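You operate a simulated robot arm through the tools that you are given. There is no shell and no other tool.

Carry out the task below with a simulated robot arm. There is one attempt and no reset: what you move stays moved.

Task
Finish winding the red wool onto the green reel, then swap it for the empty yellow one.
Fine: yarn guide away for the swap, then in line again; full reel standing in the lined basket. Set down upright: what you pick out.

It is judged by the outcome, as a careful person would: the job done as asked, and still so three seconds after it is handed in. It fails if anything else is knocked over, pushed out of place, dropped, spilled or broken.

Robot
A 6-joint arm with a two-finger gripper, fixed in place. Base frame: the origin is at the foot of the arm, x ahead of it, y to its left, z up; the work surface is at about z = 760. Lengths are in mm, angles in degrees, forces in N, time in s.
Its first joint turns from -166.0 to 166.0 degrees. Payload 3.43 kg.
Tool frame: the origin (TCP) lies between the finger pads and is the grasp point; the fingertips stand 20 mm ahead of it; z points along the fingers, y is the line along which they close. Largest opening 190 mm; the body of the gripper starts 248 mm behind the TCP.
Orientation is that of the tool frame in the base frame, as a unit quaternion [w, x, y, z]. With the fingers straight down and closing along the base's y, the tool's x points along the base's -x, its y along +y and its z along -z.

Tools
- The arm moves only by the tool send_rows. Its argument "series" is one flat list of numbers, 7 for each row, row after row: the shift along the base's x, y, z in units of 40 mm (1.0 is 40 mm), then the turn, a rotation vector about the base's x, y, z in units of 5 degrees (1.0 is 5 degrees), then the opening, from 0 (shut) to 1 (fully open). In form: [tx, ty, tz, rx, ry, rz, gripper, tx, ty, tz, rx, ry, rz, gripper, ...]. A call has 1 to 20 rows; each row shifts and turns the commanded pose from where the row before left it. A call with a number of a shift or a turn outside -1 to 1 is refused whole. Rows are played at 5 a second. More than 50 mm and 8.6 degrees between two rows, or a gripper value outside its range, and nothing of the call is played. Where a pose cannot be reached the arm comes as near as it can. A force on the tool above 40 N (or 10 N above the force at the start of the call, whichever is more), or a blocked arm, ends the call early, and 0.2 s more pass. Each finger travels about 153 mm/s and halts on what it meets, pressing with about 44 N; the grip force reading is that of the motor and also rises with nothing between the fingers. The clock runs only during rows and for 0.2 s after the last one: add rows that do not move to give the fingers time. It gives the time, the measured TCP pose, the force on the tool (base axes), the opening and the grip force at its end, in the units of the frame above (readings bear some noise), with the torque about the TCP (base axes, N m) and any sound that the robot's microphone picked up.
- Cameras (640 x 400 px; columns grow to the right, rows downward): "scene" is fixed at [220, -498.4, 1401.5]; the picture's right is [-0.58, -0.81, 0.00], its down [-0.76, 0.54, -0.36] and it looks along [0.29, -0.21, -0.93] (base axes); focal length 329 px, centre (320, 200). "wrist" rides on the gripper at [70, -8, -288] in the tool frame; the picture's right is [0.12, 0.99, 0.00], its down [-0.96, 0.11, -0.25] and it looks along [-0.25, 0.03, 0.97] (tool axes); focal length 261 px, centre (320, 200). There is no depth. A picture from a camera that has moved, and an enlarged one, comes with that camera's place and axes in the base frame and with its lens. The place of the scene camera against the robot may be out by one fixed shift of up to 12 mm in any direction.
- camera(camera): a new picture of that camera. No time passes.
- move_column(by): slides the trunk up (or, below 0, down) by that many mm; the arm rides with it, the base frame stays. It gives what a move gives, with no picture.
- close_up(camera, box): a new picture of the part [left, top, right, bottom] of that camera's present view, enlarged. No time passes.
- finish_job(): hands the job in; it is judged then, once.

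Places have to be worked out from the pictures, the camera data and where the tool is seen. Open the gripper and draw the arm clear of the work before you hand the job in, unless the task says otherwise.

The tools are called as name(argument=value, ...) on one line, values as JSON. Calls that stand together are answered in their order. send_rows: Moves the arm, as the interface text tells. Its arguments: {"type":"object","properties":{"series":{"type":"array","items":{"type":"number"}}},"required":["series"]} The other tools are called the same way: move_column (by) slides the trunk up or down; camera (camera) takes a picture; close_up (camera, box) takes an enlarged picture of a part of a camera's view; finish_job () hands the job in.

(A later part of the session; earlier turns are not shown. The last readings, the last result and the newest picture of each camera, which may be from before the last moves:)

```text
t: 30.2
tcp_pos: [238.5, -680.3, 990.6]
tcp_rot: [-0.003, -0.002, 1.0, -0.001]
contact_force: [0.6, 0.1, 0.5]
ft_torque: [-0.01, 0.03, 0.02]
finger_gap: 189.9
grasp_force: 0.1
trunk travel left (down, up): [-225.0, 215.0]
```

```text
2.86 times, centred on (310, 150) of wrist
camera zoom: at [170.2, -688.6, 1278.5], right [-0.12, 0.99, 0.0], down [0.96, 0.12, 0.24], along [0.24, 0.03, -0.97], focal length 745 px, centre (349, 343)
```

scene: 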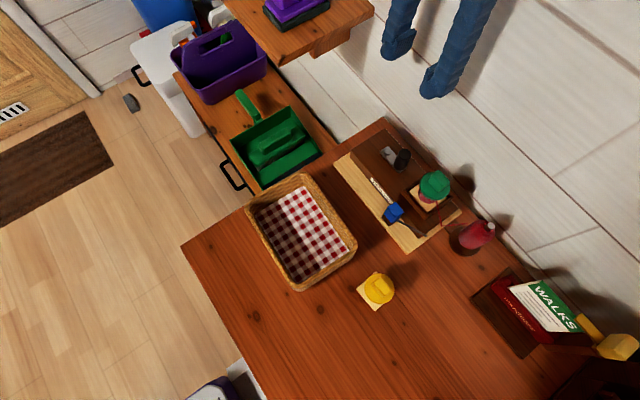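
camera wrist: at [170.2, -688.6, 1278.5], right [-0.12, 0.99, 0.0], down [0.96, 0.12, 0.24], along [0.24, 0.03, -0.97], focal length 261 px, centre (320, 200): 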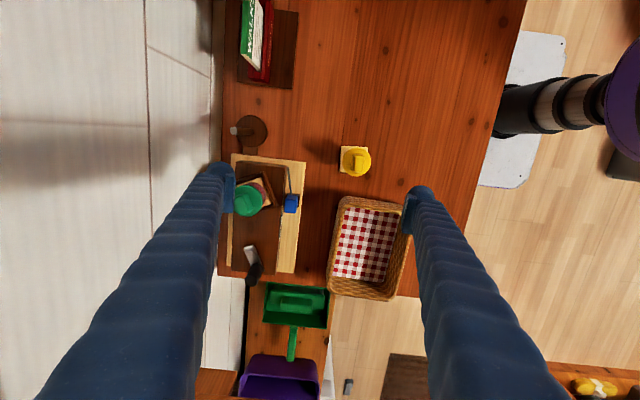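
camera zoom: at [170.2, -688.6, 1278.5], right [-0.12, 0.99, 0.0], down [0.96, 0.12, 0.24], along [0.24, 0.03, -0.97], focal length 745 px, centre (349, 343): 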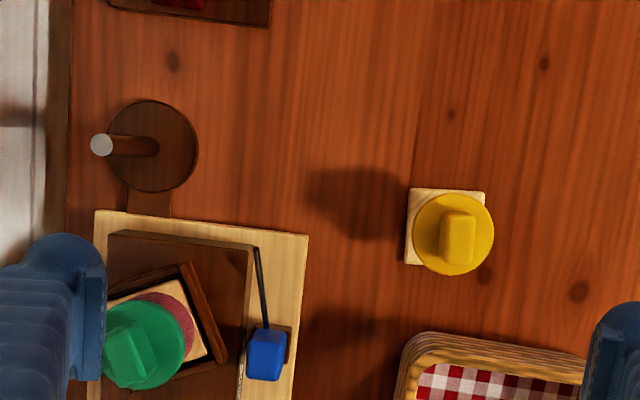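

I measure the rod tip at about (232,-738,832) and the spindle, now bare, at (183,-818). I'll narrow the gap to 40 mm, move above the rod tip, and stop with the fingertips a bit above it to verify alignment.

send_rows(series=[-0.07, -0.73, 0, 0, 0, 0, 0.5, -0.07, -0.73, 0, 0, 0, 0, 0.21, 0, 0, -0.9, 0, 0, 0, 0.21, 0, 0, -0.9, 0, 0, 0, 0.21, 0, 0, -0.9, 0, 0, 0, 0.21, 0, 0, -0.2, 0, 0, 0, 0.21, 0, 0, 0, 0, 0, 0, 0.21])

camera(camera="wrist")

close_up(camera="wrist", box=[240, 100, 400, 200])

close_up(camera="scene", box=[330, 120, 510, 260])

```text
t: 31.8
tcp_pos: [232.5, -738.7, 873.6]
tcp_rot: [-0.002, -0.002, 1.0, -0.002]
contact_force: [0.3, 1.1, 0.2]
ft_torque: [-0.02, 0.0, -0.01]
finger_gap: 40.3
grasp_force: 0.0
trunk travel left (down, up): [-225.0, 215.0]
```

```text
taken
camera wrist: at [164.5, -747.0, 1161.9], right [-0.12, 0.99, 0.0], down [0.96, 0.12, 0.24], along [0.24, 0.03, -0.97], focal length 261 px, centre (320, 200)
```

wrist: 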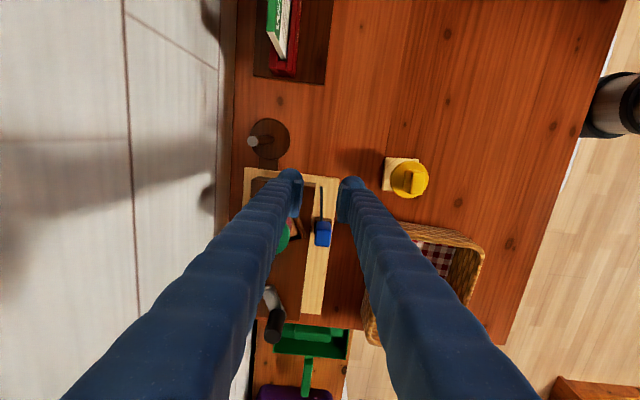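

```text
4.00 times, centred on (320, 150) of wrist
camera zoom: at [164.5, -747.0, 1161.9], right [-0.12, 0.99, 0.0], down [0.96, 0.12, 0.24], along [0.24, 0.03, -0.97], focal length 1043 px, centre (320, 400)
```

zoom: 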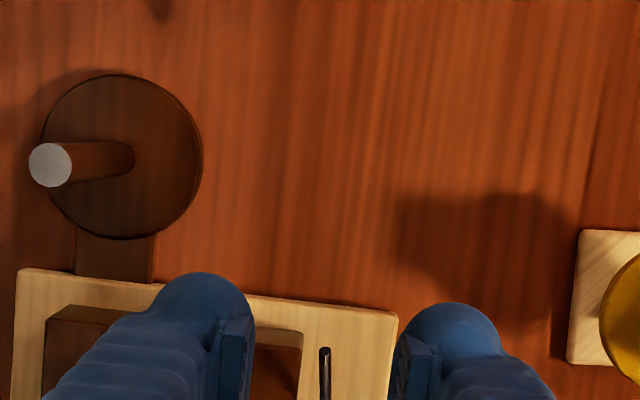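

```text
2.86 times, centred on (420, 190) of scene
camera zoom: at [220.0, -498.4, 1401.5], right [-0.58, -0.81, 0.0], down [-0.76, 0.54, -0.36], along [0.29, -0.21, -0.93], focal length 941 px, centre (34, 229)
```

zoom: 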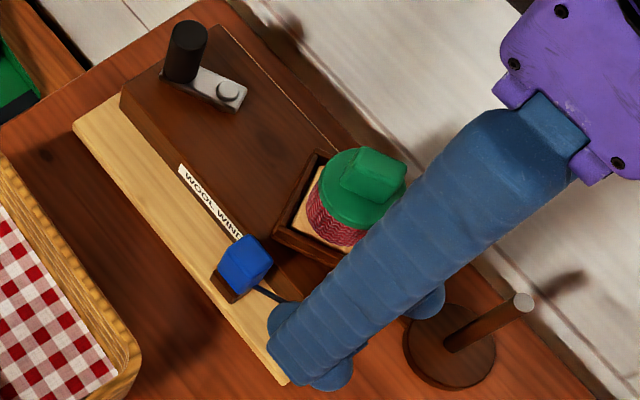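

The rod is centred between the fingertips. I'll lower about 30 mm to straddle its tip, then ease toward +y in small steps to see whether it swings.

send_rows(series=[0, 0, -0.4, 0, 0, 0, 0.21, 0, 0, -0.34, 0, 0, 0, 0.21, 0, 0, 0, 0, 0, 0, 0.21, 0, 0.15, 0, 0, 0, 0, 0.21, 0, 0.15, 0, 0, 0, 0, 0.21, 0, 0.1, 0, 0, 0, 0, 0.21, 0, 0.1, 0, 0, 0, 0, 0.21, 0, 0.1, 0, 0, 0, 0, 0.21, 0, 0.1, 0, 0, 0, 0, 0.21, 0, 0, 0, 0, 0, 0, 0.21])

close_up(camera="scene", box=[330, 120, 510, 260])

close_up(camera="wrist", box=[240, 100, 400, 260])

```text
t: 34.0
tcp_pos: [233.9, -709.7, 844.7]
tcp_rot: [-0.003, -0.002, 1.0, -0.001]
contact_force: [-0.5, 0.6, 0.6]
ft_torque: [-0.03, 0.02, 0.01]
finger_gap: 40.0
grasp_force: 0.0
trunk travel left (down, up): [-225.0, 215.0]
```

```text
2.86 times, centred on (420, 190) of scene
camera zoom: at [220.0, -498.4, 1401.5], right [-0.58, -0.81, 0.0], down [-0.76, 0.54, -0.36], along [0.29, -0.21, -0.93], focal length 941 px, centre (34, 229)
```

zoom: 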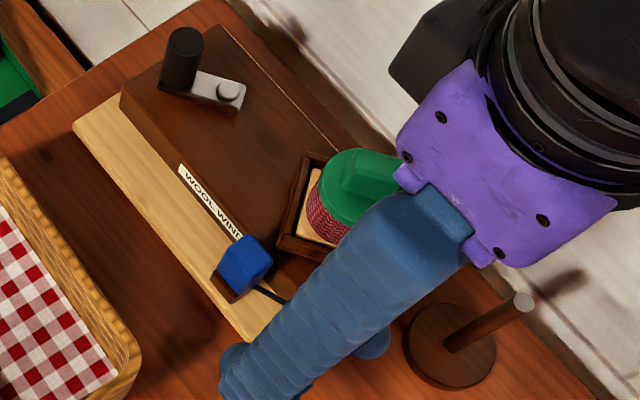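

```text
2.50 times, centred on (320, 180) of wrist
camera zoom: at [164.5, -718.1, 1133.1], right [-0.12, 0.99, 0.0], down [0.96, 0.12, 0.24], along [0.24, 0.03, -0.97], focal length 652 px, centre (320, 250)
```

zoom: 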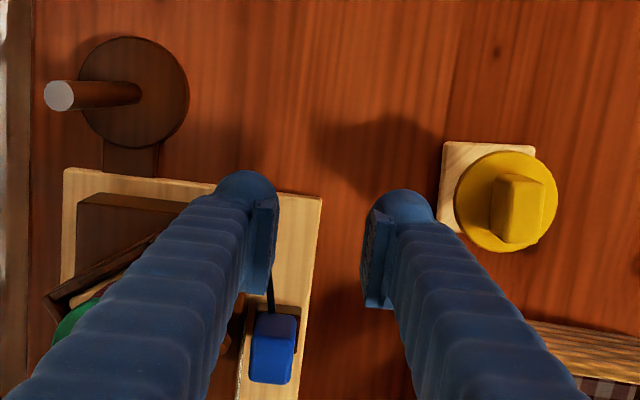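

No resistance so far, and the rod appears to lie against the rear finger. I'll continue 20 mm further to see if the guide really swings.

send_rows(series=[0, 0.1, 0, 0, 0, 0, 0.21, 0, 0.1, 0, 0, 0, 0, 0.21, 0, 0.1, 0, 0, 0, 0, 0.21, 0, 0.1, 0, 0, 0, 0, 0.21, 0, 0.1, 0, 0, 0, 0, 0.21, 0, 0, 0, 0, 0, 0, 0.21])

close_up(camera="scene", box=[370, 190, 440, 250])

close_up(camera="wrist", box=[260, 140, 380, 260])

```text
t: 35.4
tcp_pos: [233.2, -690.3, 844.8]
tcp_rot: [-0.004, -0.002, 1.0, -0.001]
contact_force: [0.2, 0.5, -1.1]
ft_torque: [0.0, -0.05, 0.0]
finger_gap: 39.9
grasp_force: 0.1
trunk travel left (down, up): [-225.0, 215.0]
```

```text
6.67 times, centred on (405, 220) of scene
camera zoom: at [220.0, -498.4, 1401.5], right [-0.58, -0.81, 0.0], down [-0.76, 0.54, -0.36], along [0.29, -0.21, -0.93], focal length 2195 px, centre (-247, 67)
```

zoom: 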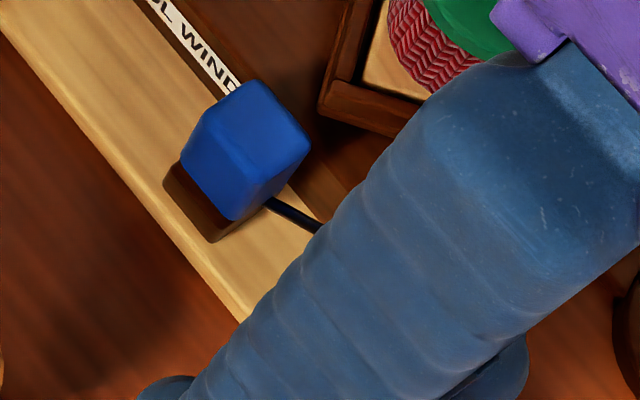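

```text
3.33 times, centred on (320, 200) of wrist
camera zoom: at [164.4, -698.2, 1133.5], right [-0.12, 0.99, 0.0], down [0.96, 0.12, 0.24], along [0.24, 0.03, -0.97], focal length 869 px, centre (320, 200)
```

zoom: 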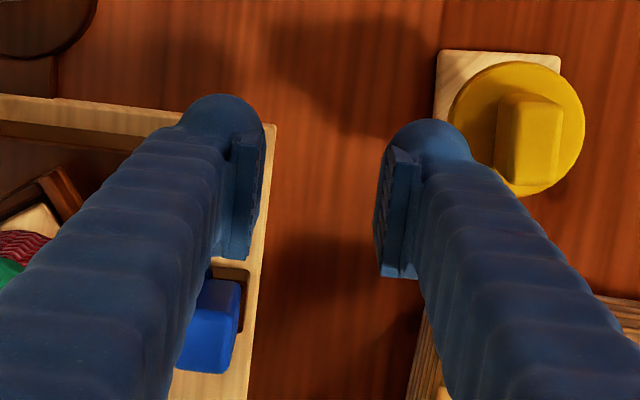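

The rod does not seem to have moved and I felt no force, so the finger passed it without engaging. I'll raise the hand clear and look at the guide again.

send_rows(series=[0, 0, 0.5, 0, 0, 0, 0.21, 0, 0, 0.9, 0, 0, 0, 0.21, -0.8, 0, 0.7, 0, 0, 0, 0.4, -0.8, 0, 0.7, 0, 0, 0, 0.6, 0, 0, 0, 0, 0, 0, 0.6])

close_up(camera="wrist", box=[220, 120, 380, 260])

close_up(camera="scene", box=[330, 120, 510, 260])

```text
t: 36.6
tcp_pos: [168.6, -690.1, 959.1]
tcp_rot: [-0.002, -0.002, 1.0, -0.001]
contact_force: [0.0, 0.6, -0.1]
ft_torque: [-0.03, 0.02, 0.0]
finger_gap: 114.0
grasp_force: 0.0
trunk travel left (down, up): [-225.0, 215.0]
```

```text
2.86 times, centred on (300, 190) of wrist
camera zoom: at [99.7, -698.7, 1247.9], right [-0.12, 0.99, 0.0], down [0.96, 0.12, 0.24], along [0.24, 0.03, -0.97], focal length 745 px, centre (377, 229)
```

zoom: 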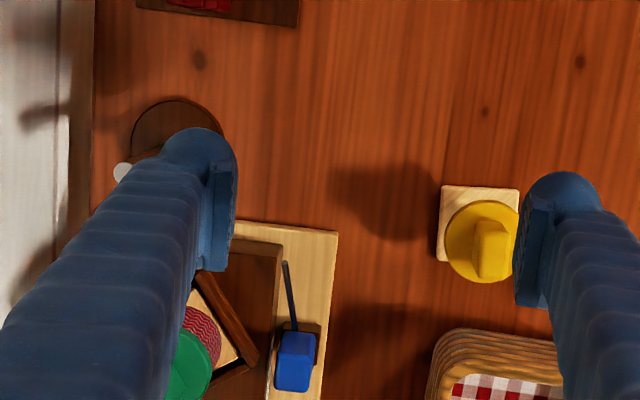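

```text
2.86 times, centred on (420, 190) of scene
camera zoom: at [220.0, -498.4, 1401.5], right [-0.58, -0.81, 0.0], down [-0.76, 0.54, -0.36], along [0.29, -0.21, -0.93], focal length 941 px, centre (34, 229)
```

zoom: 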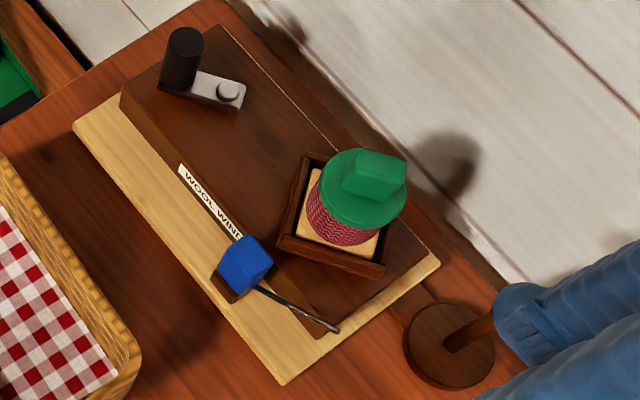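

The guide is unchanged, and the crank and seat have only drifted a few degrees in the free direction. The blue block looks like the handle, about x 287–312, y -740…-722, z 793–829. I'll turn the hand to close along x and hover above it.

send_rows(series=[0.182, -0.052, 0, 0, 0, -1, 0.5, 0.182, -0.052, 0, 0, 0, -1, 0.4, 0.182, -0.052, 0, 0, 0, -1, 0.316, 0.182, -0.052, 0, 0, 0, -1, 0.25, 0.182, -0.052, 0, 0, 0, -1, 0.25, 0.182, -0.052, 0, 0, 0, -1, 0.25, 0.182, -0.052, 0, 0, 0, -1, 0.25, 0.182, -0.052, 0, 0, 0, -1, 0.25, 0.182, -0.052, 0, 0, 0, -1, 0.25, 0.182, -0.052, 0, 0, 0, -1, 0.25, 0.182, -0.052, 0, 0, 0, -1, 0.25, 0.182, -0.052, 0, 0, 0, -1, 0.25, 0.182, -0.052, 0, 0, 0, -1, 0.25, 0.182, -0.052, 0, 0, 0, -1, 0.25, 0.182, -0.052, 0, 0, 0, -1, 0.25, 0.182, -0.052, 0, 0, 0, -1, 0.25, 0.182, -0.052, 0, 0, 0, -1, 0.25, 0.182, -0.052, 0, 0, 0, -1, 0.25, 0, 0, 0, 0, 0, 0, 0.25])

close_up(camera="wrist", box=[240, 100, 400, 200])

close_up(camera="scene", box=[330, 120, 510, 260])

```text
t: 40.6
tcp_pos: [300.7, -729.5, 955.6]
tcp_rot: [-0.002, 0.706, 0.708, 0.002]
contact_force: [-0.7, 0.5, -0.1]
ft_torque: [0.02, -0.03, -0.01]
finger_gap: 47.7
grasp_force: 0.1
trunk travel left (down, up): [-225.0, 215.0]
```

```text
4.00 times, centred on (320, 150) of wrist
camera zoom: at [292.2, -659.5, 1244.5], right [0.99, 0.12, 0.0], down [0.12, -0.96, 0.24], along [0.03, -0.24, -0.97], focal length 1043 px, centre (320, 400)
```

zoom: 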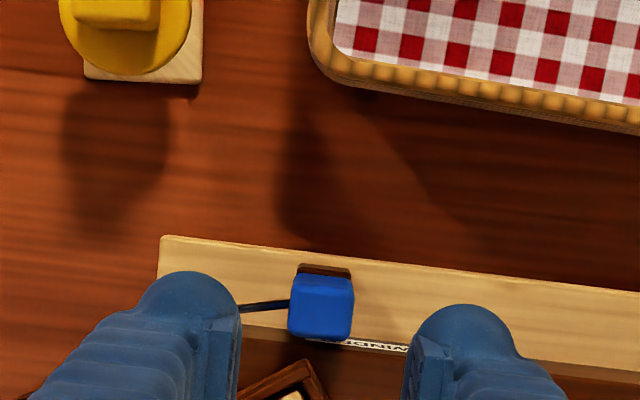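

```text
2.86 times, centred on (420, 190) of scene
camera zoom: at [220.0, -498.4, 1401.5], right [-0.58, -0.81, 0.0], down [-0.76, 0.54, -0.36], along [0.29, -0.21, -0.93], focal length 941 px, centre (34, 229)
```

zoom: 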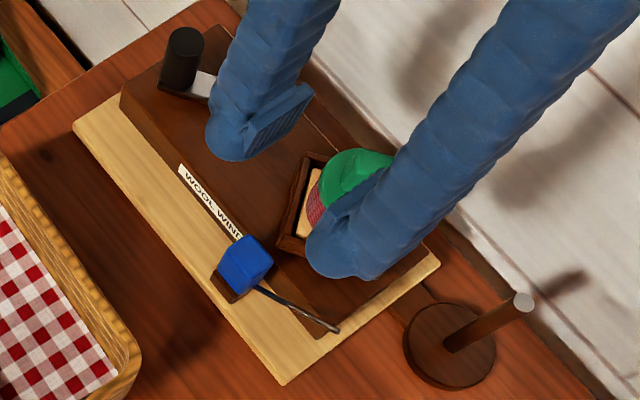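

The block's top centre is at about (301,-732), centred between the fingers. I'll descend with the fingertips above the rod root (tips at about z 806) and close gently on the block.

send_rows(series=[0, 0.06, -0.9, 0, 0, 0, 0.25, 0, 0, -0.9, 0, 0, 0, 0.25, 0, 0, -0.8, 0, 0, 0, 0.25, 0, 0, -0.4, 0, 0, 0, 0.25, 0, 0, -0.2, 0, 0, 0, 0.25, 0, 0, 0, 0, 0, 0, 0.25])

close_up(camera="wrist", box=[240, 120, 400, 220])

close_up(camera="scene", box=[360, 170, 460, 250])

```text
t: 42.0
tcp_pos: [300.4, -726.7, 829.0]
tcp_rot: [-0.003, 0.706, 0.709, 0.001]
contact_force: [0.4, -0.1, 0.2]
ft_torque: [0.0, -0.01, 0.04]
finger_gap: 47.4
grasp_force: 0.1
trunk travel left (down, up): [-225.0, 215.0]
```

```text
4.00 times, centred on (320, 170) of wrist
camera zoom: at [291.8, -657.4, 1116.4], right [0.99, 0.12, 0.0], down [0.12, -0.96, 0.24], along [0.03, -0.24, -0.97], focal length 1043 px, centre (320, 320)
```

zoom: 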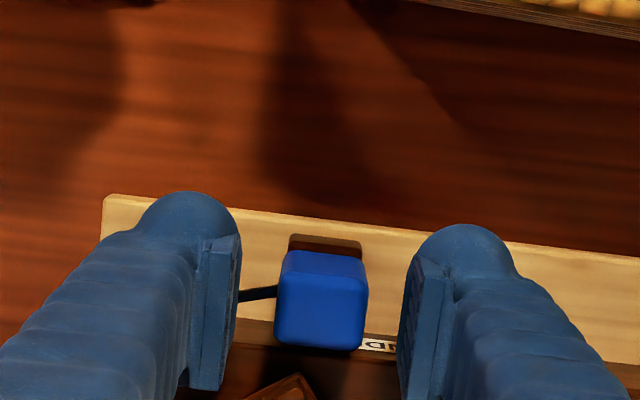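

```text
5.00 times, centred on (410, 210) of scene
camera zoom: at [220.0, -498.4, 1401.5], right [-0.58, -0.81, 0.0], down [-0.76, 0.54, -0.36], along [0.29, -0.21, -0.93], focal length 1647 px, centre (-130, 150)
```

zoom: 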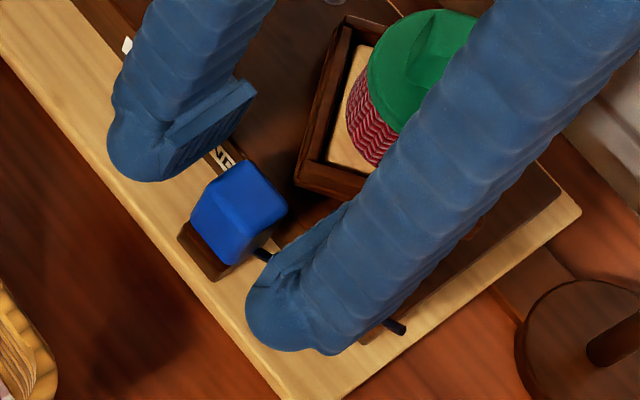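

The fingers straddle the block with no contact force. I'll close on it and read what the block does.

send_rows(series=[0, 0, 0, 0, 0, 0, 0.18, 0, 0, 0, 0, 0, 0, 0.12, 0, 0, 0, 0, 0, 0, 0.08, 0, 0, 0, 0, 0, 0, 0.08])

close_up(camera="wrist", box=[240, 120, 400, 220])

```text
t: 43.0
tcp_pos: [300.9, -727.0, 827.7]
tcp_rot: [-0.003, 0.706, 0.708, 0.002]
contact_force: [2.0, 0.5, -1.0]
ft_torque: [-0.05, -0.03, -0.12]
finger_gap: 24.6
grasp_force: 44.8
trunk travel left (down, up): [-225.0, 215.0]
```

```text
4.00 times, centred on (320, 170) of wrist
camera zoom: at [292.0, -657.4, 1116.5], right [0.99, 0.12, 0.0], down [0.12, -0.96, 0.24], along [0.03, -0.24, -0.97], focal length 1043 px, centre (320, 320)
```

zoom: 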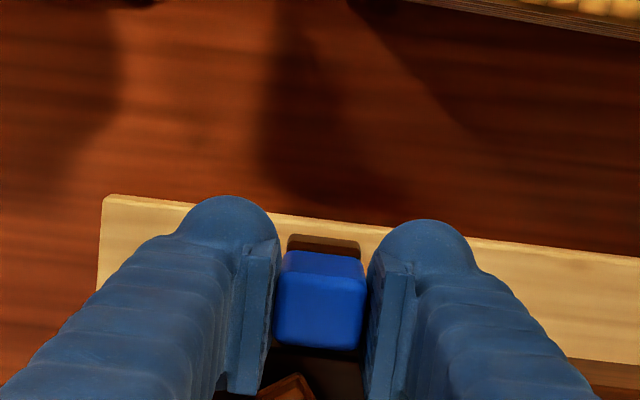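

The block is gripped, 24.6 mm wide. I'll test its free direction with a small 4 mm nudge along +x and read the force.

send_rows(series=[0.05, 0, 0, 0, 0, 0, 0.08, 0.05, 0, 0, 0, 0, 0, 0.08, 0, 0, 0, 0, 0, 0, 0.08])

```text
t: 43.8
tcp_pos: [302.9, -725.1, 828.6]
tcp_rot: [-0.003, 0.706, 0.708, 0.002]
contact_force: [-0.1, -0.8, -5.7]
ft_torque: [0.04, -0.03, -0.09]
finger_gap: 24.9
grasp_force: 45.2
trunk travel left (down, up): [-225.0, 215.0]
```

send_rows(series=[0.1, 0, 0, 0, 0, 0, 0.08, 0.1, 0, 0, 0, 0, 0, 0.08, 0, 0, 0, 0, 0, 0, 0.08])

close_up(camera="wrist", box=[240, 120, 400, 220])

close_up(camera="scene", box=[360, 170, 460, 250])

```text
t: 44.6
tcp_pos: [312.9, -725.3, 828.7]
tcp_rot: [-0.004, 0.706, 0.708, 0.001]
contact_force: [-0.6, -2.2, -9.1]
ft_torque: [0.02, 0.0, -0.08]
finger_gap: 24.7
grasp_force: 44.9
trunk travel left (down, up): [-225.0, 215.0]
```

```text
4.00 times, centred on (320, 170) of wrist
camera zoom: at [304.2, -657.6, 1116.6], right [0.99, 0.12, 0.0], down [0.12, -0.96, 0.24], along [0.03, -0.24, -0.97], focal length 1043 px, centre (320, 320)
```

zoom: 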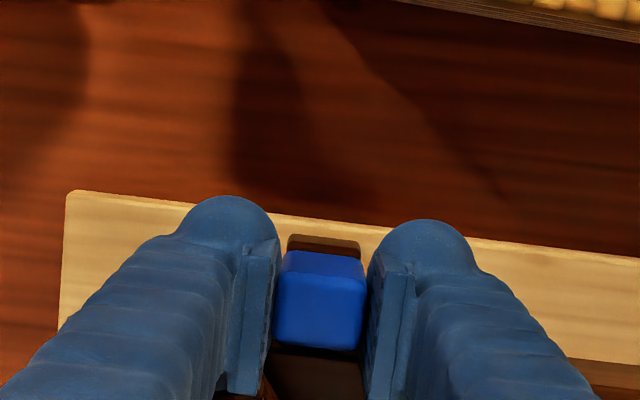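

```text
5.00 times, centred on (410, 210) of scene
camera zoom: at [220.0, -498.4, 1401.5], right [-0.58, -0.81, 0.0], down [-0.76, 0.54, -0.36], along [0.29, -0.21, -0.93], focal length 1647 px, centre (-130, 150)
```

zoom: 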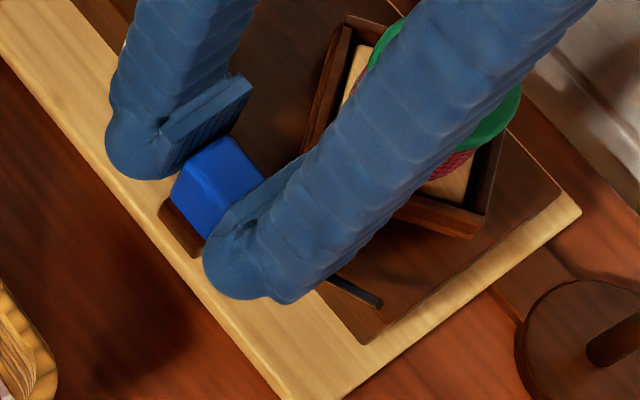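

The guide is a slider: block, base and rod moved together along +x with almost no resistance. Its in-line position is TCP x ≈ 300.9. I'll keep sliding it toward +x, away from the reel.

send_rows(series=[0.2, 0, -0.02, 0, 0, 0, 0.08, 0.2, 0, 0, 0, 0, 0, 0.08, 0.2, 0, 0, 0, 0, 0, 0.08, 0.2, 0, 0, 0, 0, 0, 0.08, 0, 0, 0, 0, 0, 0, 0.08])

close_up(camera="scene", box=[330, 120, 510, 260])

```text
t: 45.8
tcp_pos: [340.5, -726.8, 827.8]
tcp_rot: [-0.005, 0.706, 0.708, 0.001]
contact_force: [-31.5, 5.7, 5.0]
ft_torque: [0.37, 0.35, -0.09]
finger_gap: 24.7
grasp_force: 45.0
trunk travel left (down, up): [-225.0, 215.0]
```

```text
2.86 times, centred on (420, 190) of scene
camera zoom: at [220.0, -498.4, 1401.5], right [-0.58, -0.81, 0.0], down [-0.76, 0.54, -0.36], along [0.29, -0.21, -0.93], focal length 941 px, centre (34, 229)
```

zoom: 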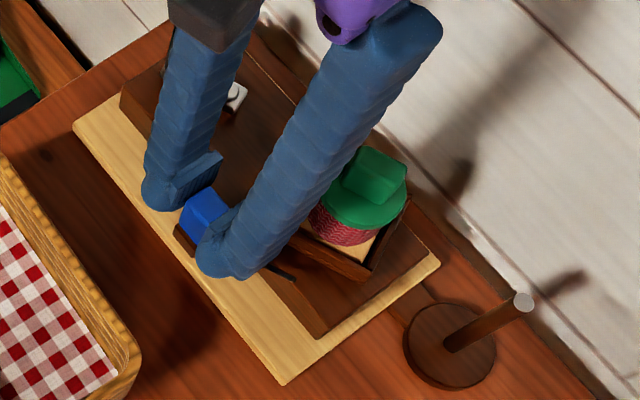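

The slider has met its end stop at TCP x ≈ 341, 40 mm of travel. I'll relax the push, open and lift off, leaving the guide in the away position.

send_rows(series=[-0.08, 0, 0, 0, 0, 0, 0.08, 0, 0, 0, 0, 0, 0, 0.12, 0, 0, 0, 0, 0, 0, 0.2, 0, 0, 0, 0, 0, 0, 0.25, 0, 0, 0.5, 0, 0, 0, 0.25, 0, 0, 0.9, 0, 0, 0, 0.25, 0, 0, 0.9, 0, 0, 0, 0.25, 0, 0, 0.9, 0, 0, 0, 0.3, 0, 0, 0, 0, 0, 0, 0.3])

camera(camera="wrist")

close_up(camera="scene", box=[330, 120, 510, 260])

close_up(camera="wrist", box=[220, 120, 400, 240])

```text
t: 47.8
tcp_pos: [341.5, -726.8, 957.5]
tcp_rot: [-0.002, 0.706, 0.708, 0.001]
contact_force: [1.1, 0.4, 0.4]
ft_torque: [-0.07, 0.0, 0.0]
finger_gap: 57.1
grasp_force: 0.0
trunk travel left (down, up): [-225.0, 215.0]
```

```text
taken
camera wrist: at [333.5, -657.4, 1245.0], right [0.99, 0.12, 0.0], down [0.12, -0.96, 0.24], along [0.03, -0.24, -0.97], focal length 261 px, centre (320, 200)
```

wrist: 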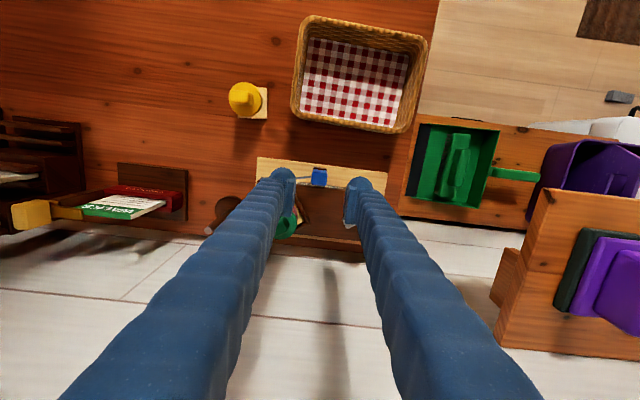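

```text
2.86 times, centred on (420, 190) of scene
camera zoom: at [220.0, -498.4, 1401.5], right [-0.58, -0.81, 0.0], down [-0.76, 0.54, -0.36], along [0.29, -0.21, -0.93], focal length 941 px, centre (34, 229)
```

zoom: 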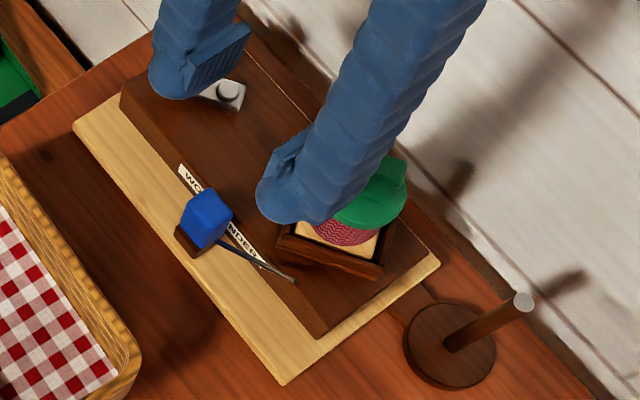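

```text
3.33 times, centred on (310, 180) of wrist
camera zoom: at [333.5, -657.4, 1245.0], right [0.99, 0.12, 0.0], down [0.12, -0.96, 0.24], along [0.03, -0.24, -0.97], focal length 869 px, centre (353, 267)
```

zoom: 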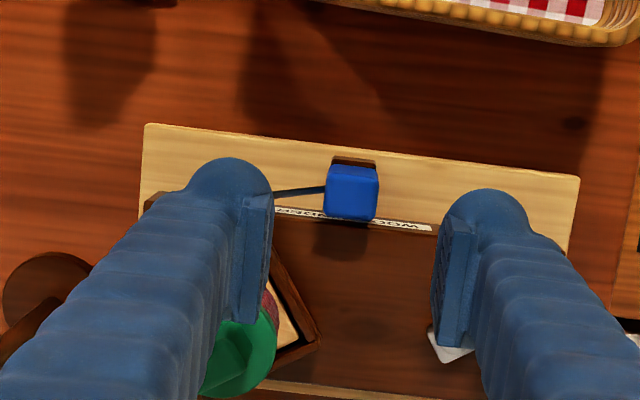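

The guide is parked at its end stop. Next I'll look at the green reel from above to get its handle's size and angle.

send_rows(series=[0, 0, 0.7, 0, 0, 0, 0.5, -0.57, -0.3, 0.6, 0, 0, 0, 0.8, -0.57, -0.3, 0, 0, 0, 0, 1, 0, 0, 0, 0, 0, 0, 1])

close_up(camera="wrist", box=[240, 150, 400, 250])

close_up(camera="scene", box=[390, 150, 470, 220])

```text
t: 48.8
tcp_pos: [296.4, -750.9, 1008.1]
tcp_rot: [-0.002, 0.706, 0.708, 0.001]
contact_force: [-0.3, -0.4, -0.1]
ft_torque: [0.06, 0.01, -0.03]
finger_gap: 190.1
grasp_force: 0.1
trunk travel left (down, up): [-225.0, 215.0]
```

```text
4.00 times, centred on (320, 200) of wrist
camera zoom: at [288.1, -682.2, 1297.0], right [0.99, 0.12, 0.0], down [0.12, -0.96, 0.24], along [0.03, -0.24, -0.97], focal length 1043 px, centre (320, 200)
```

zoom: 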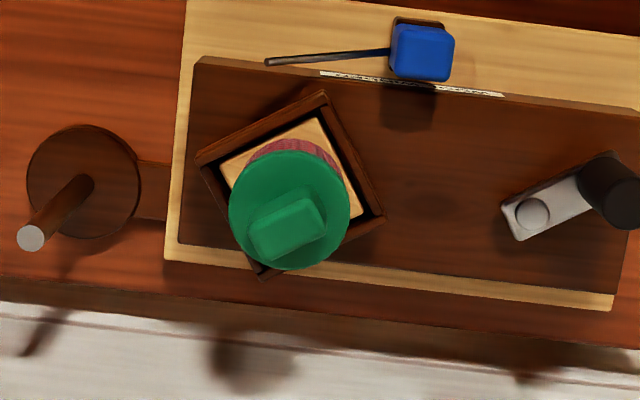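

```text
5.71 times, centred on (430, 185) of scene
camera zoom: at [220.0, -498.4, 1401.5], right [-0.58, -0.81, 0.0], down [-0.76, 0.54, -0.36], along [0.29, -0.21, -0.93], focal length 1882 px, centre (-309, 286)
```

zoom: 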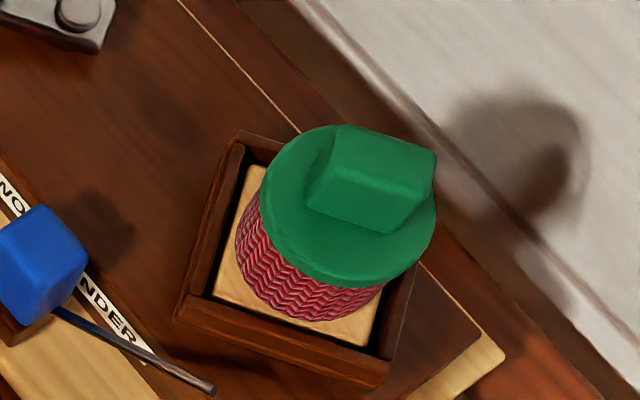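

close_up(camera="wrist", box=[285, 180, 345, 225])

close_up(camera="scene", box=[410, 160, 460, 195])

```text
8.89 times, centred on (315, 202) of wrist
camera zoom: at [288.1, -682.2, 1297.0], right [0.99, 0.12, 0.0], down [0.12, -0.96, 0.24], along [0.03, -0.24, -0.97], focal length 2317 px, centre (364, 178)
```

zoom: 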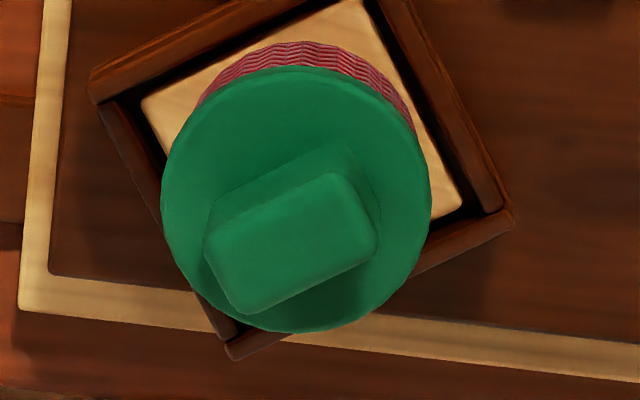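

```text
11.43 times, centred on (435, 178) of scene
camera zoom: at [220.0, -498.4, 1401.5], right [-0.58, -0.81, 0.0], down [-0.76, 0.54, -0.36], along [0.29, -0.21, -0.93], focal length 3764 px, centre (-994, 457)
```

zoom: 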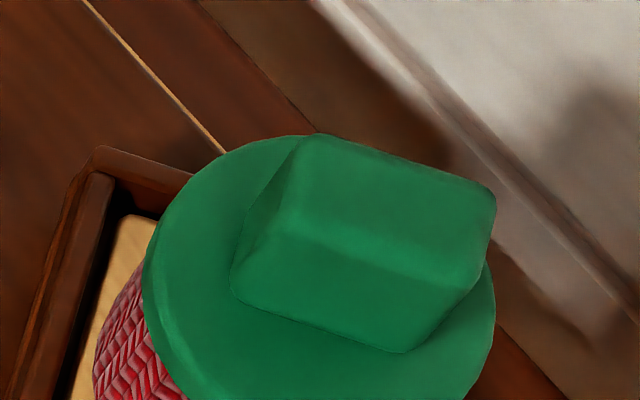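

I make the handle a block about 27×17 mm, with its long axis about 34° from x, centre (289,-798) and top at z ≈ 900, flange at about 871. I'll yaw the hand +34°, narrow the gap to 60 mm, and hover above it to check.

send_rows(series=[-0.026, -0.168, 0, 0, 0, 0.971, 0.8, -0.026, -0.168, 0, 0, 0, 0.971, 0.6, -0.026, -0.168, 0, 0, 0, 0.971, 0.5, -0.026, -0.168, 0, 0, 0, 0.971, 0.4, -0.026, -0.168, 0, 0, 0, 0.971, 0.316, -0.026, -0.168, 0, 0, 0, 0.971, 0.316, -0.026, -0.168, 0, 0, 0, 0.971, 0.316, 0, 0, -0.7, 0, 0, 0, 0.316, 0, 0, -0.7, 0, 0, 0, 0.316, 0, 0, 0, 0, 0, 0, 0.316])

close_up(camera="wrist", box=[250, 120, 390, 220])

close_up(camera="scene", box=[380, 130, 480, 210])

```text
t: 51.0
tcp_pos: [289.5, -798.3, 950.6]
tcp_rot: [-0.002, 0.469, 0.883, 0.001]
contact_force: [-0.4, 0.7, 0.2]
ft_torque: [0.03, 0.0, 0.01]
finger_gap: 59.9
grasp_force: 0.0
trunk travel left (down, up): [-225.0, 215.0]
```

```text
4.00 times, centred on (320, 170) of wrist
camera zoom: at [245.3, -745.2, 1238.7], right [0.76, 0.66, 0.0], down [0.64, -0.73, 0.24], along [0.16, -0.18, -0.97], focal length 1043 px, centre (320, 320)
```

zoom: 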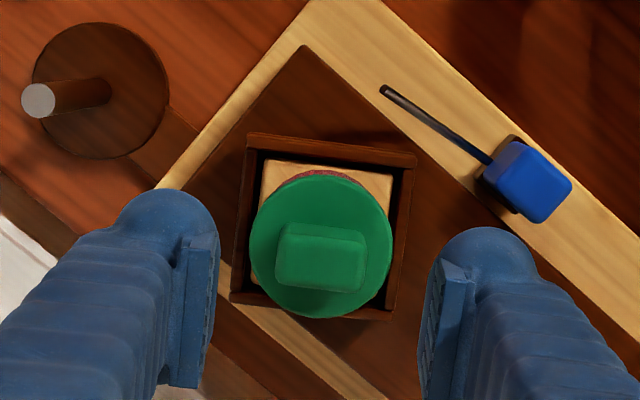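

```text
5.00 times, centred on (430, 170) of scene
camera zoom: at [220.0, -498.4, 1401.5], right [-0.58, -0.81, 0.0], down [-0.76, 0.54, -0.36], along [0.29, -0.21, -0.93], focal length 1647 px, centre (-230, 350)
```

zoom: 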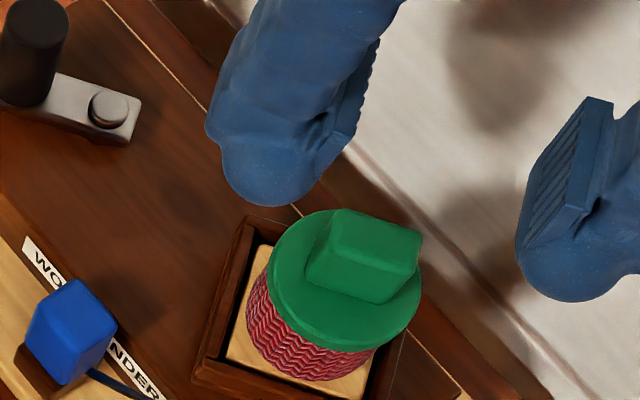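

close_up(camera="wrist", box=[295, 130, 345, 175])

```text
8.89 times, centred on (320, 152) of wrist
camera zoom: at [245.3, -745.2, 1238.7], right [0.76, 0.66, 0.0], down [0.64, -0.73, 0.24], along [0.16, -0.18, -0.97], focal length 2317 px, centre (320, 622)
```

zoom: 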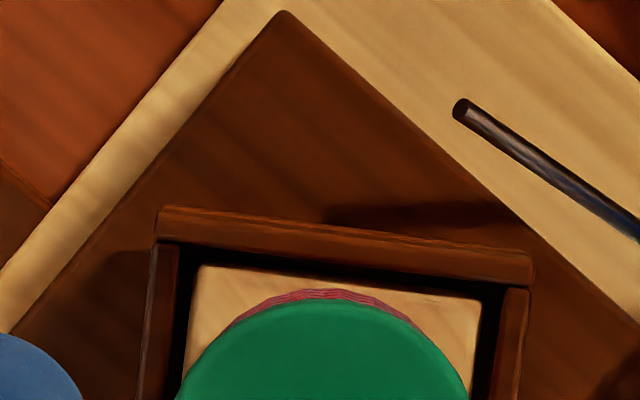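

close_up(camera="wrist", box=[285, 155, 355, 205])

```text
8.00 times, centred on (320, 180) of wrist
camera zoom: at [245.3, -745.2, 1238.7], right [0.76, 0.66, 0.0], down [0.64, -0.73, 0.24], along [0.16, -0.18, -0.97], focal length 2085 px, centre (320, 360)
```

zoom: 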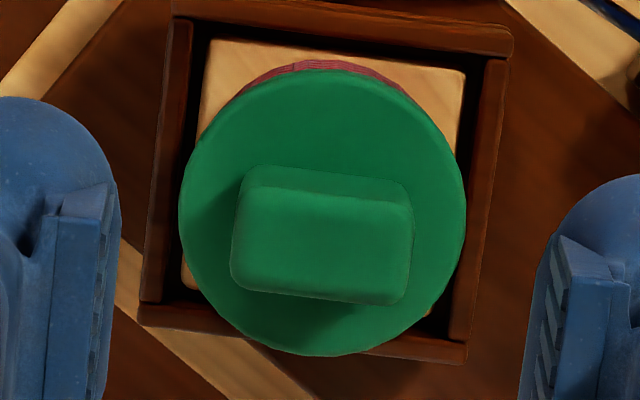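

The hand lines up with the handle to within about 2 mm. I'll descend so the fingertips stop about 5 mm above the flange, then close on the handle.

send_rows(series=[0, 0.04, -0.9, 0, 0, 0, 0.316, 0, 0, -0.45, 0, 0, 0, 0.316, 0, 0, 0, 0, 0, 0, 0.316, 0, 0, 0, 0, 0, 0, 0.22, 0, 0, 0, 0, 0, 0, 0.1, 0, 0, 0, 0, 0, 0, 0.08, 0, 0, 0, 0, 0, 0, 0.08])

close_up(camera="wrist", box=[250, 130, 390, 230])

close_up(camera="scene", box=[380, 130, 480, 210])

```text
t: 52.6
tcp_pos: [290.7, -795.2, 897.8]
tcp_rot: [-0.003, 0.468, 0.884, 0.001]
contact_force: [0.9, -0.3, -0.3]
ft_torque: [0.02, 0.08, -0.02]
finger_gap: 28.3
grasp_force: 43.8
trunk travel left (down, up): [-225.0, 215.0]
```

```text
4.00 times, centred on (320, 180) of wrist
camera zoom: at [245.2, -742.2, 1185.6], right [0.76, 0.66, 0.0], down [0.64, -0.73, 0.24], along [0.16, -0.18, -0.97], focal length 1043 px, centre (320, 280)
```

zoom: 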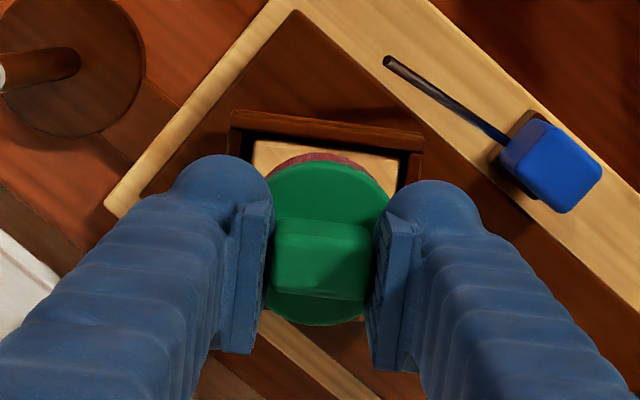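

```text
5.00 times, centred on (430, 170) of scene
camera zoom: at [220.0, -498.4, 1401.5], right [-0.58, -0.81, 0.0], down [-0.76, 0.54, -0.36], along [0.29, -0.21, -0.93], focal length 1647 px, centre (-230, 350)
```

zoom: 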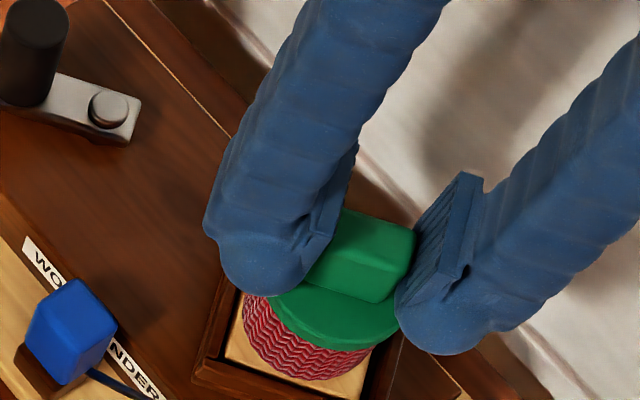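

The handle is gripped (28.3 mm, 44 N). I'll lift straight up slowly and watch the load.

send_rows(series=[0, 0, 0.15, 0, 0, 0, 0.08, 0, 0, 0.25, 0, 0, 0, 0.08, 0, 0, 0.4, 0, 0, 0, 0.08, 0, 0, 0.5, 0, 0, 0, 0.08, 0, 0, 0.5, 0, 0, 0, 0.08, 0, 0, 0, 0, 0, 0, 0.08])

close_up(camera="wrist", box=[230, 110, 410, 230])

close_up(camera="scene", box=[370, 110, 490, 220])

```text
t: 54.0
tcp_pos: [288.7, -795.2, 971.2]
tcp_rot: [-0.004, 0.469, 0.883, 0.001]
contact_force: [-0.6, -0.5, 0.1]
ft_torque: [-0.07, -0.02, -0.02]
finger_gap: 15.2
grasp_force: 0.0
trunk travel left (down, up): [-225.0, 215.0]
```

```text
3.33 times, centred on (320, 170) of wrist
camera zoom: at [243.0, -742.5, 1259.5], right [0.76, 0.66, 0.0], down [0.64, -0.73, 0.24], along [0.16, -0.18, -0.97], focal length 869 px, centre (320, 300)
```

zoom: 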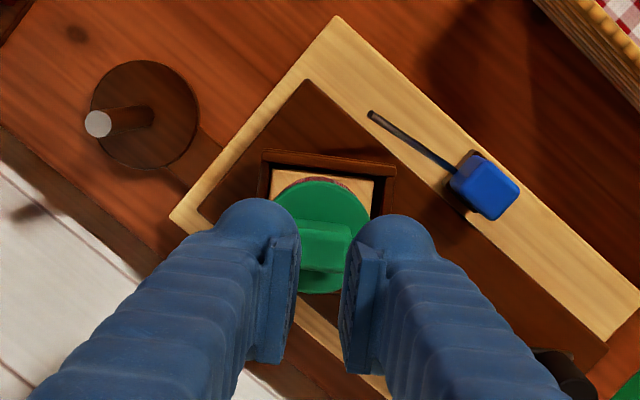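

```text
3.64 times, centred on (430, 165) of scene
camera zoom: at [220.0, -498.4, 1401.5], right [-0.58, -0.81, 0.0], down [-0.76, 0.54, -0.36], along [0.29, -0.21, -0.93], focal length 1198 px, centre (-80, 327)
```

zoom: 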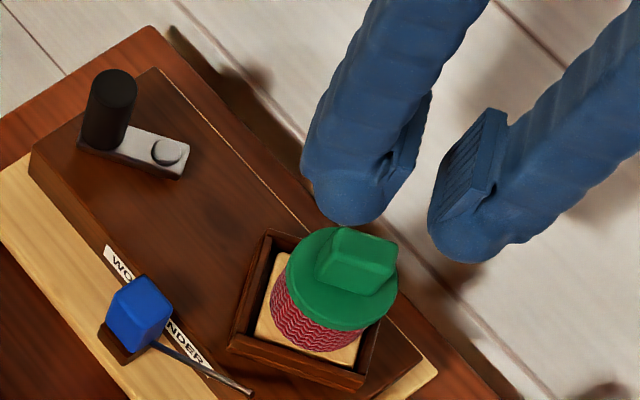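

The fingers slid off the handle and the reel stayed seated, so something holds it. I'll grip again a little deeper and pull up in tiny steps, reading the force, to tell a latch from a poor grip.

send_rows(series=[0, 0, 0, 0, 0, 0, 0.316, 0, 0, 0, 0, 0, 0, 0.316, 0.03, 0, -0.9, 0, 0, 0, 0.316, 0, 0, -0.9, 0, 0, 0, 0.316, 0, 0, -0.15, 0, 0, 0, 0.316, 0, 0, 0, 0, 0, 0, 0.316, 0, 0, 0, 0, 0, 0, 0.2, 0, 0, 0, 0, 0, 0, 0.05, 0, 0, 0, 0, 0, 0, 0.05, 0, 0, 0, 0, 0, 0, 0.05])

close_up(camera="scene", box=[380, 130, 480, 210])

```text
t: 56.2
tcp_pos: [291.1, -794.2, 893.2]
tcp_rot: [-0.002, 0.468, 0.884, 0.001]
contact_force: [0.2, -0.5, 0.7]
ft_torque: [0.04, -0.04, -0.02]
finger_gap: 28.3
grasp_force: 43.9
trunk travel left (down, up): [-225.0, 215.0]
```

```text
5.00 times, centred on (430, 170) of scene
camera zoom: at [220.0, -498.4, 1401.5], right [-0.58, -0.81, 0.0], down [-0.76, 0.54, -0.36], along [0.29, -0.21, -0.93], focal length 1647 px, centre (-230, 350)
```

zoom: 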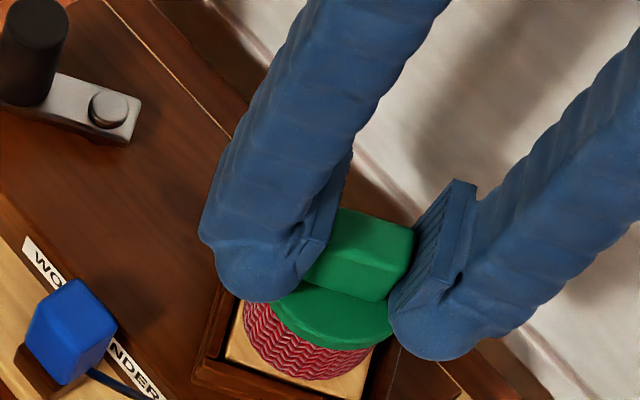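

send_rows(series=[0, 0, 0.04, 0, 0, 0, 0.05, 0, 0, 0, 0, 0, 0, 0.05])

```text
t: 56.8
tcp_pos: [291.3, -794.2, 894.6]
tcp_rot: [-0.003, 0.468, 0.884, 0.001]
contact_force: [-0.5, -0.1, -0.6]
ft_torque: [0.0, -0.02, 0.0]
finger_gap: 28.8
grasp_force: 44.4
trunk travel left (down, up): [-225.0, 215.0]
```

A 1.4 mm rise shows almost no load yet. I'll raise another 2 mm and read the force again.

send_rows(series=[0, 0, 0.05, 0, 0, 0, 0.05, 0, 0, 0, 0, 0, 0, 0.05])

close_up(camera="scene", box=[380, 130, 480, 210])

```text
t: 57.4
tcp_pos: [290.6, -795.1, 896.2]
tcp_rot: [-0.003, 0.468, 0.884, 0.0]
contact_force: [0.5, 0.1, -0.6]
ft_torque: [-0.02, -0.01, -0.02]
finger_gap: 28.4
grasp_force: 44.2
trunk travel left (down, up): [-225.0, 215.0]
```

```text
5.00 times, centred on (430, 170) of scene
camera zoom: at [220.0, -498.4, 1401.5], right [-0.58, -0.81, 0.0], down [-0.76, 0.54, -0.36], along [0.29, -0.21, -0.93], focal length 1647 px, centre (-230, 350)
```

zoom: 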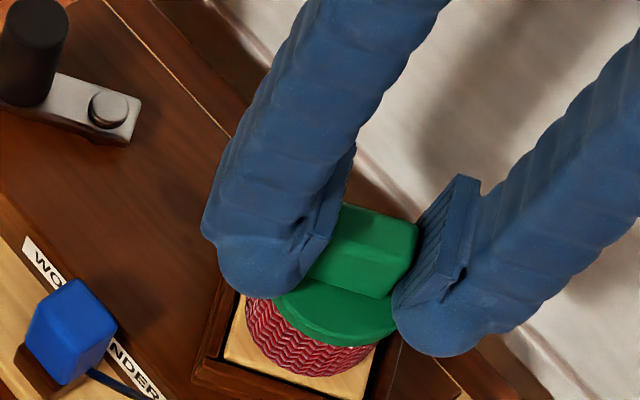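

The reel seems to be rising with the fingers and hardly any load shows. I'll keep lifting slowly, 4 mm per step, and check.

send_rows(series=[0, 0, 0.06, 0, 0, 0, 0.05, 0, 0, 0.06, 0, 0, 0, 0.05, 0, 0, 0.06, 0, 0, 0, 0.05, 0, 0, 0.06, 0, 0, 0, 0.05, 0, 0, 0, 0, 0, 0, 0.05])

close_up(camera="scene", box=[380, 130, 480, 210])

```text
t: 58.6
tcp_pos: [289.0, -795.7, 904.8]
tcp_rot: [-0.003, 0.469, 0.883, 0.0]
contact_force: [0.5, 0.3, 0.3]
ft_torque: [-0.01, -0.03, -0.01]
finger_gap: 28.3
grasp_force: 43.8
trunk travel left (down, up): [-225.0, 215.0]
```

```text
5.00 times, centred on (430, 170) of scene
camera zoom: at [220.0, -498.4, 1401.5], right [-0.58, -0.81, 0.0], down [-0.76, 0.54, -0.36], along [0.29, -0.21, -0.93], focal length 1647 px, centre (-230, 350)
```

zoom: 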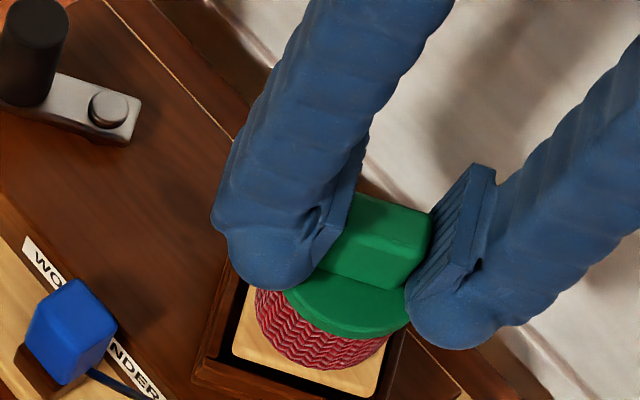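

The reel is coming out of its seat: the base plate has risen clear of its old position. I'll keep lifting slowly to avoid another slip.

send_rows(series=[0, 0, 0.06, 0, 0, 0, 0.03, 0, 0, 0.07, 0, 0, 0, 0.03, 0, 0, 0.08, 0, 0, 0, 0.03, 0, 0, 0.08, 0, 0, 0, 0.03, 0, 0, 0.08, 0, 0, 0, 0.03, 0, 0, 0.07, 0, 0, 0, 0.03, 0, 0, 0.05, 0, 0, 0, 0.03, 0, 0, 0, 0, 0, 0, 0.03])

close_up(camera="scene", box=[380, 130, 480, 210])

```text
t: 60.4
tcp_pos: [290.3, -795.3, 924.4]
tcp_rot: [-0.003, 0.469, 0.883, 0.001]
contact_force: [0.1, -0.2, 0.4]
ft_torque: [-0.02, -0.03, 0.0]
finger_gap: 28.6
grasp_force: 43.7
trunk travel left (down, up): [-225.0, 215.0]
```

```text
5.00 times, centred on (430, 170) of scene
camera zoom: at [220.0, -498.4, 1401.5], right [-0.58, -0.81, 0.0], down [-0.76, 0.54, -0.36], along [0.29, -0.21, -0.93], focal length 1647 px, centre (-230, 350)
```

zoom: 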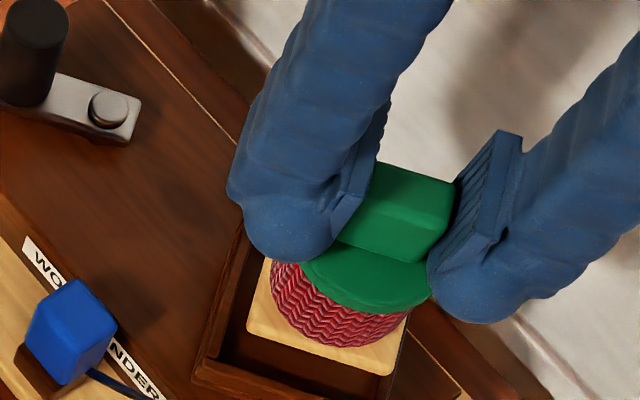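

The reel is free of the seat and held firmly. I'll lift further at a moderate pace so the base clears everything.

send_rows(series=[0, 0, 0.08, 0, 0, 0, 0.03, 0, 0, 0.12, 0, 0, 0, 0.03, 0, 0, 0.16, 0, 0, 0, 0.03, 0, 0, 0.2, 0, 0, 0, 0.03, 0, 0, 0.2, 0, 0, 0, 0.03, 0, 0, 0.2, 0, 0, 0, 0.03, 0, 0, 0.2, 0, 0, 0, 0.03, 0, 0, 0.2, 0, 0, 0, 0.03, 0, 0, 0.2, 0, 0, 0, 0.03, 0, 0, 0.14, 0, 0, 0, 0.03, 0, 0, 0.08, 0, 0, 0, 0.03, 0, 0, 0, 0, 0, 0, 0.03])

camera(camera="wrist")

camera(camera="scene")

```text
t: 63.0
tcp_pos: [291.2, -795.8, 995.1]
tcp_rot: [-0.003, 0.468, 0.884, 0.001]
contact_force: [-0.2, 0.4, -0.7]
ft_torque: [0.04, 0.01, -0.02]
finger_gap: 28.4
grasp_force: 44.0
trunk travel left (down, up): [-225.0, 215.0]
```

```text
taken
camera wrist: at [245.6, -743.3, 1284.0], right [0.76, 0.66, 0.0], down [0.64, -0.73, 0.24], along [0.16, -0.18, -0.97], focal length 261 px, centre (320, 200)
```

wrist: 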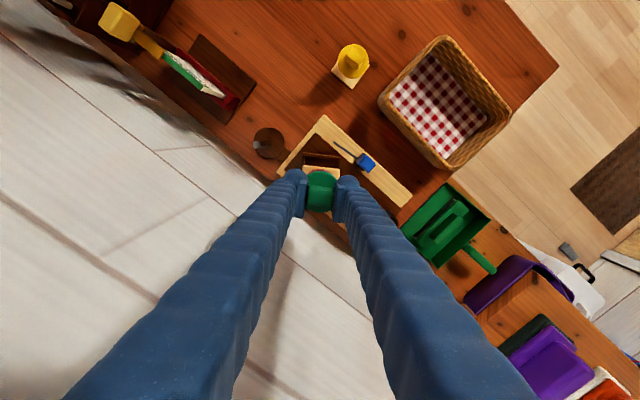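

```text
taken
```

scene: 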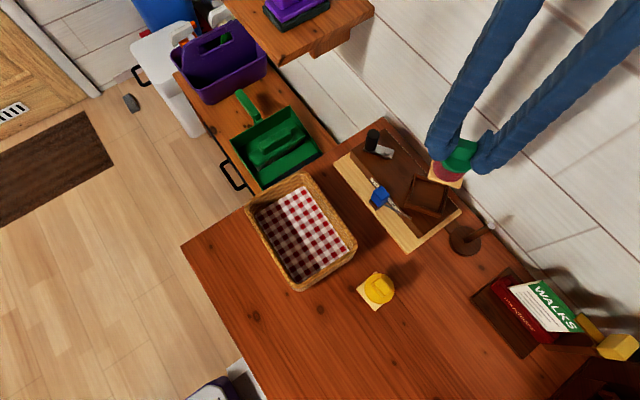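

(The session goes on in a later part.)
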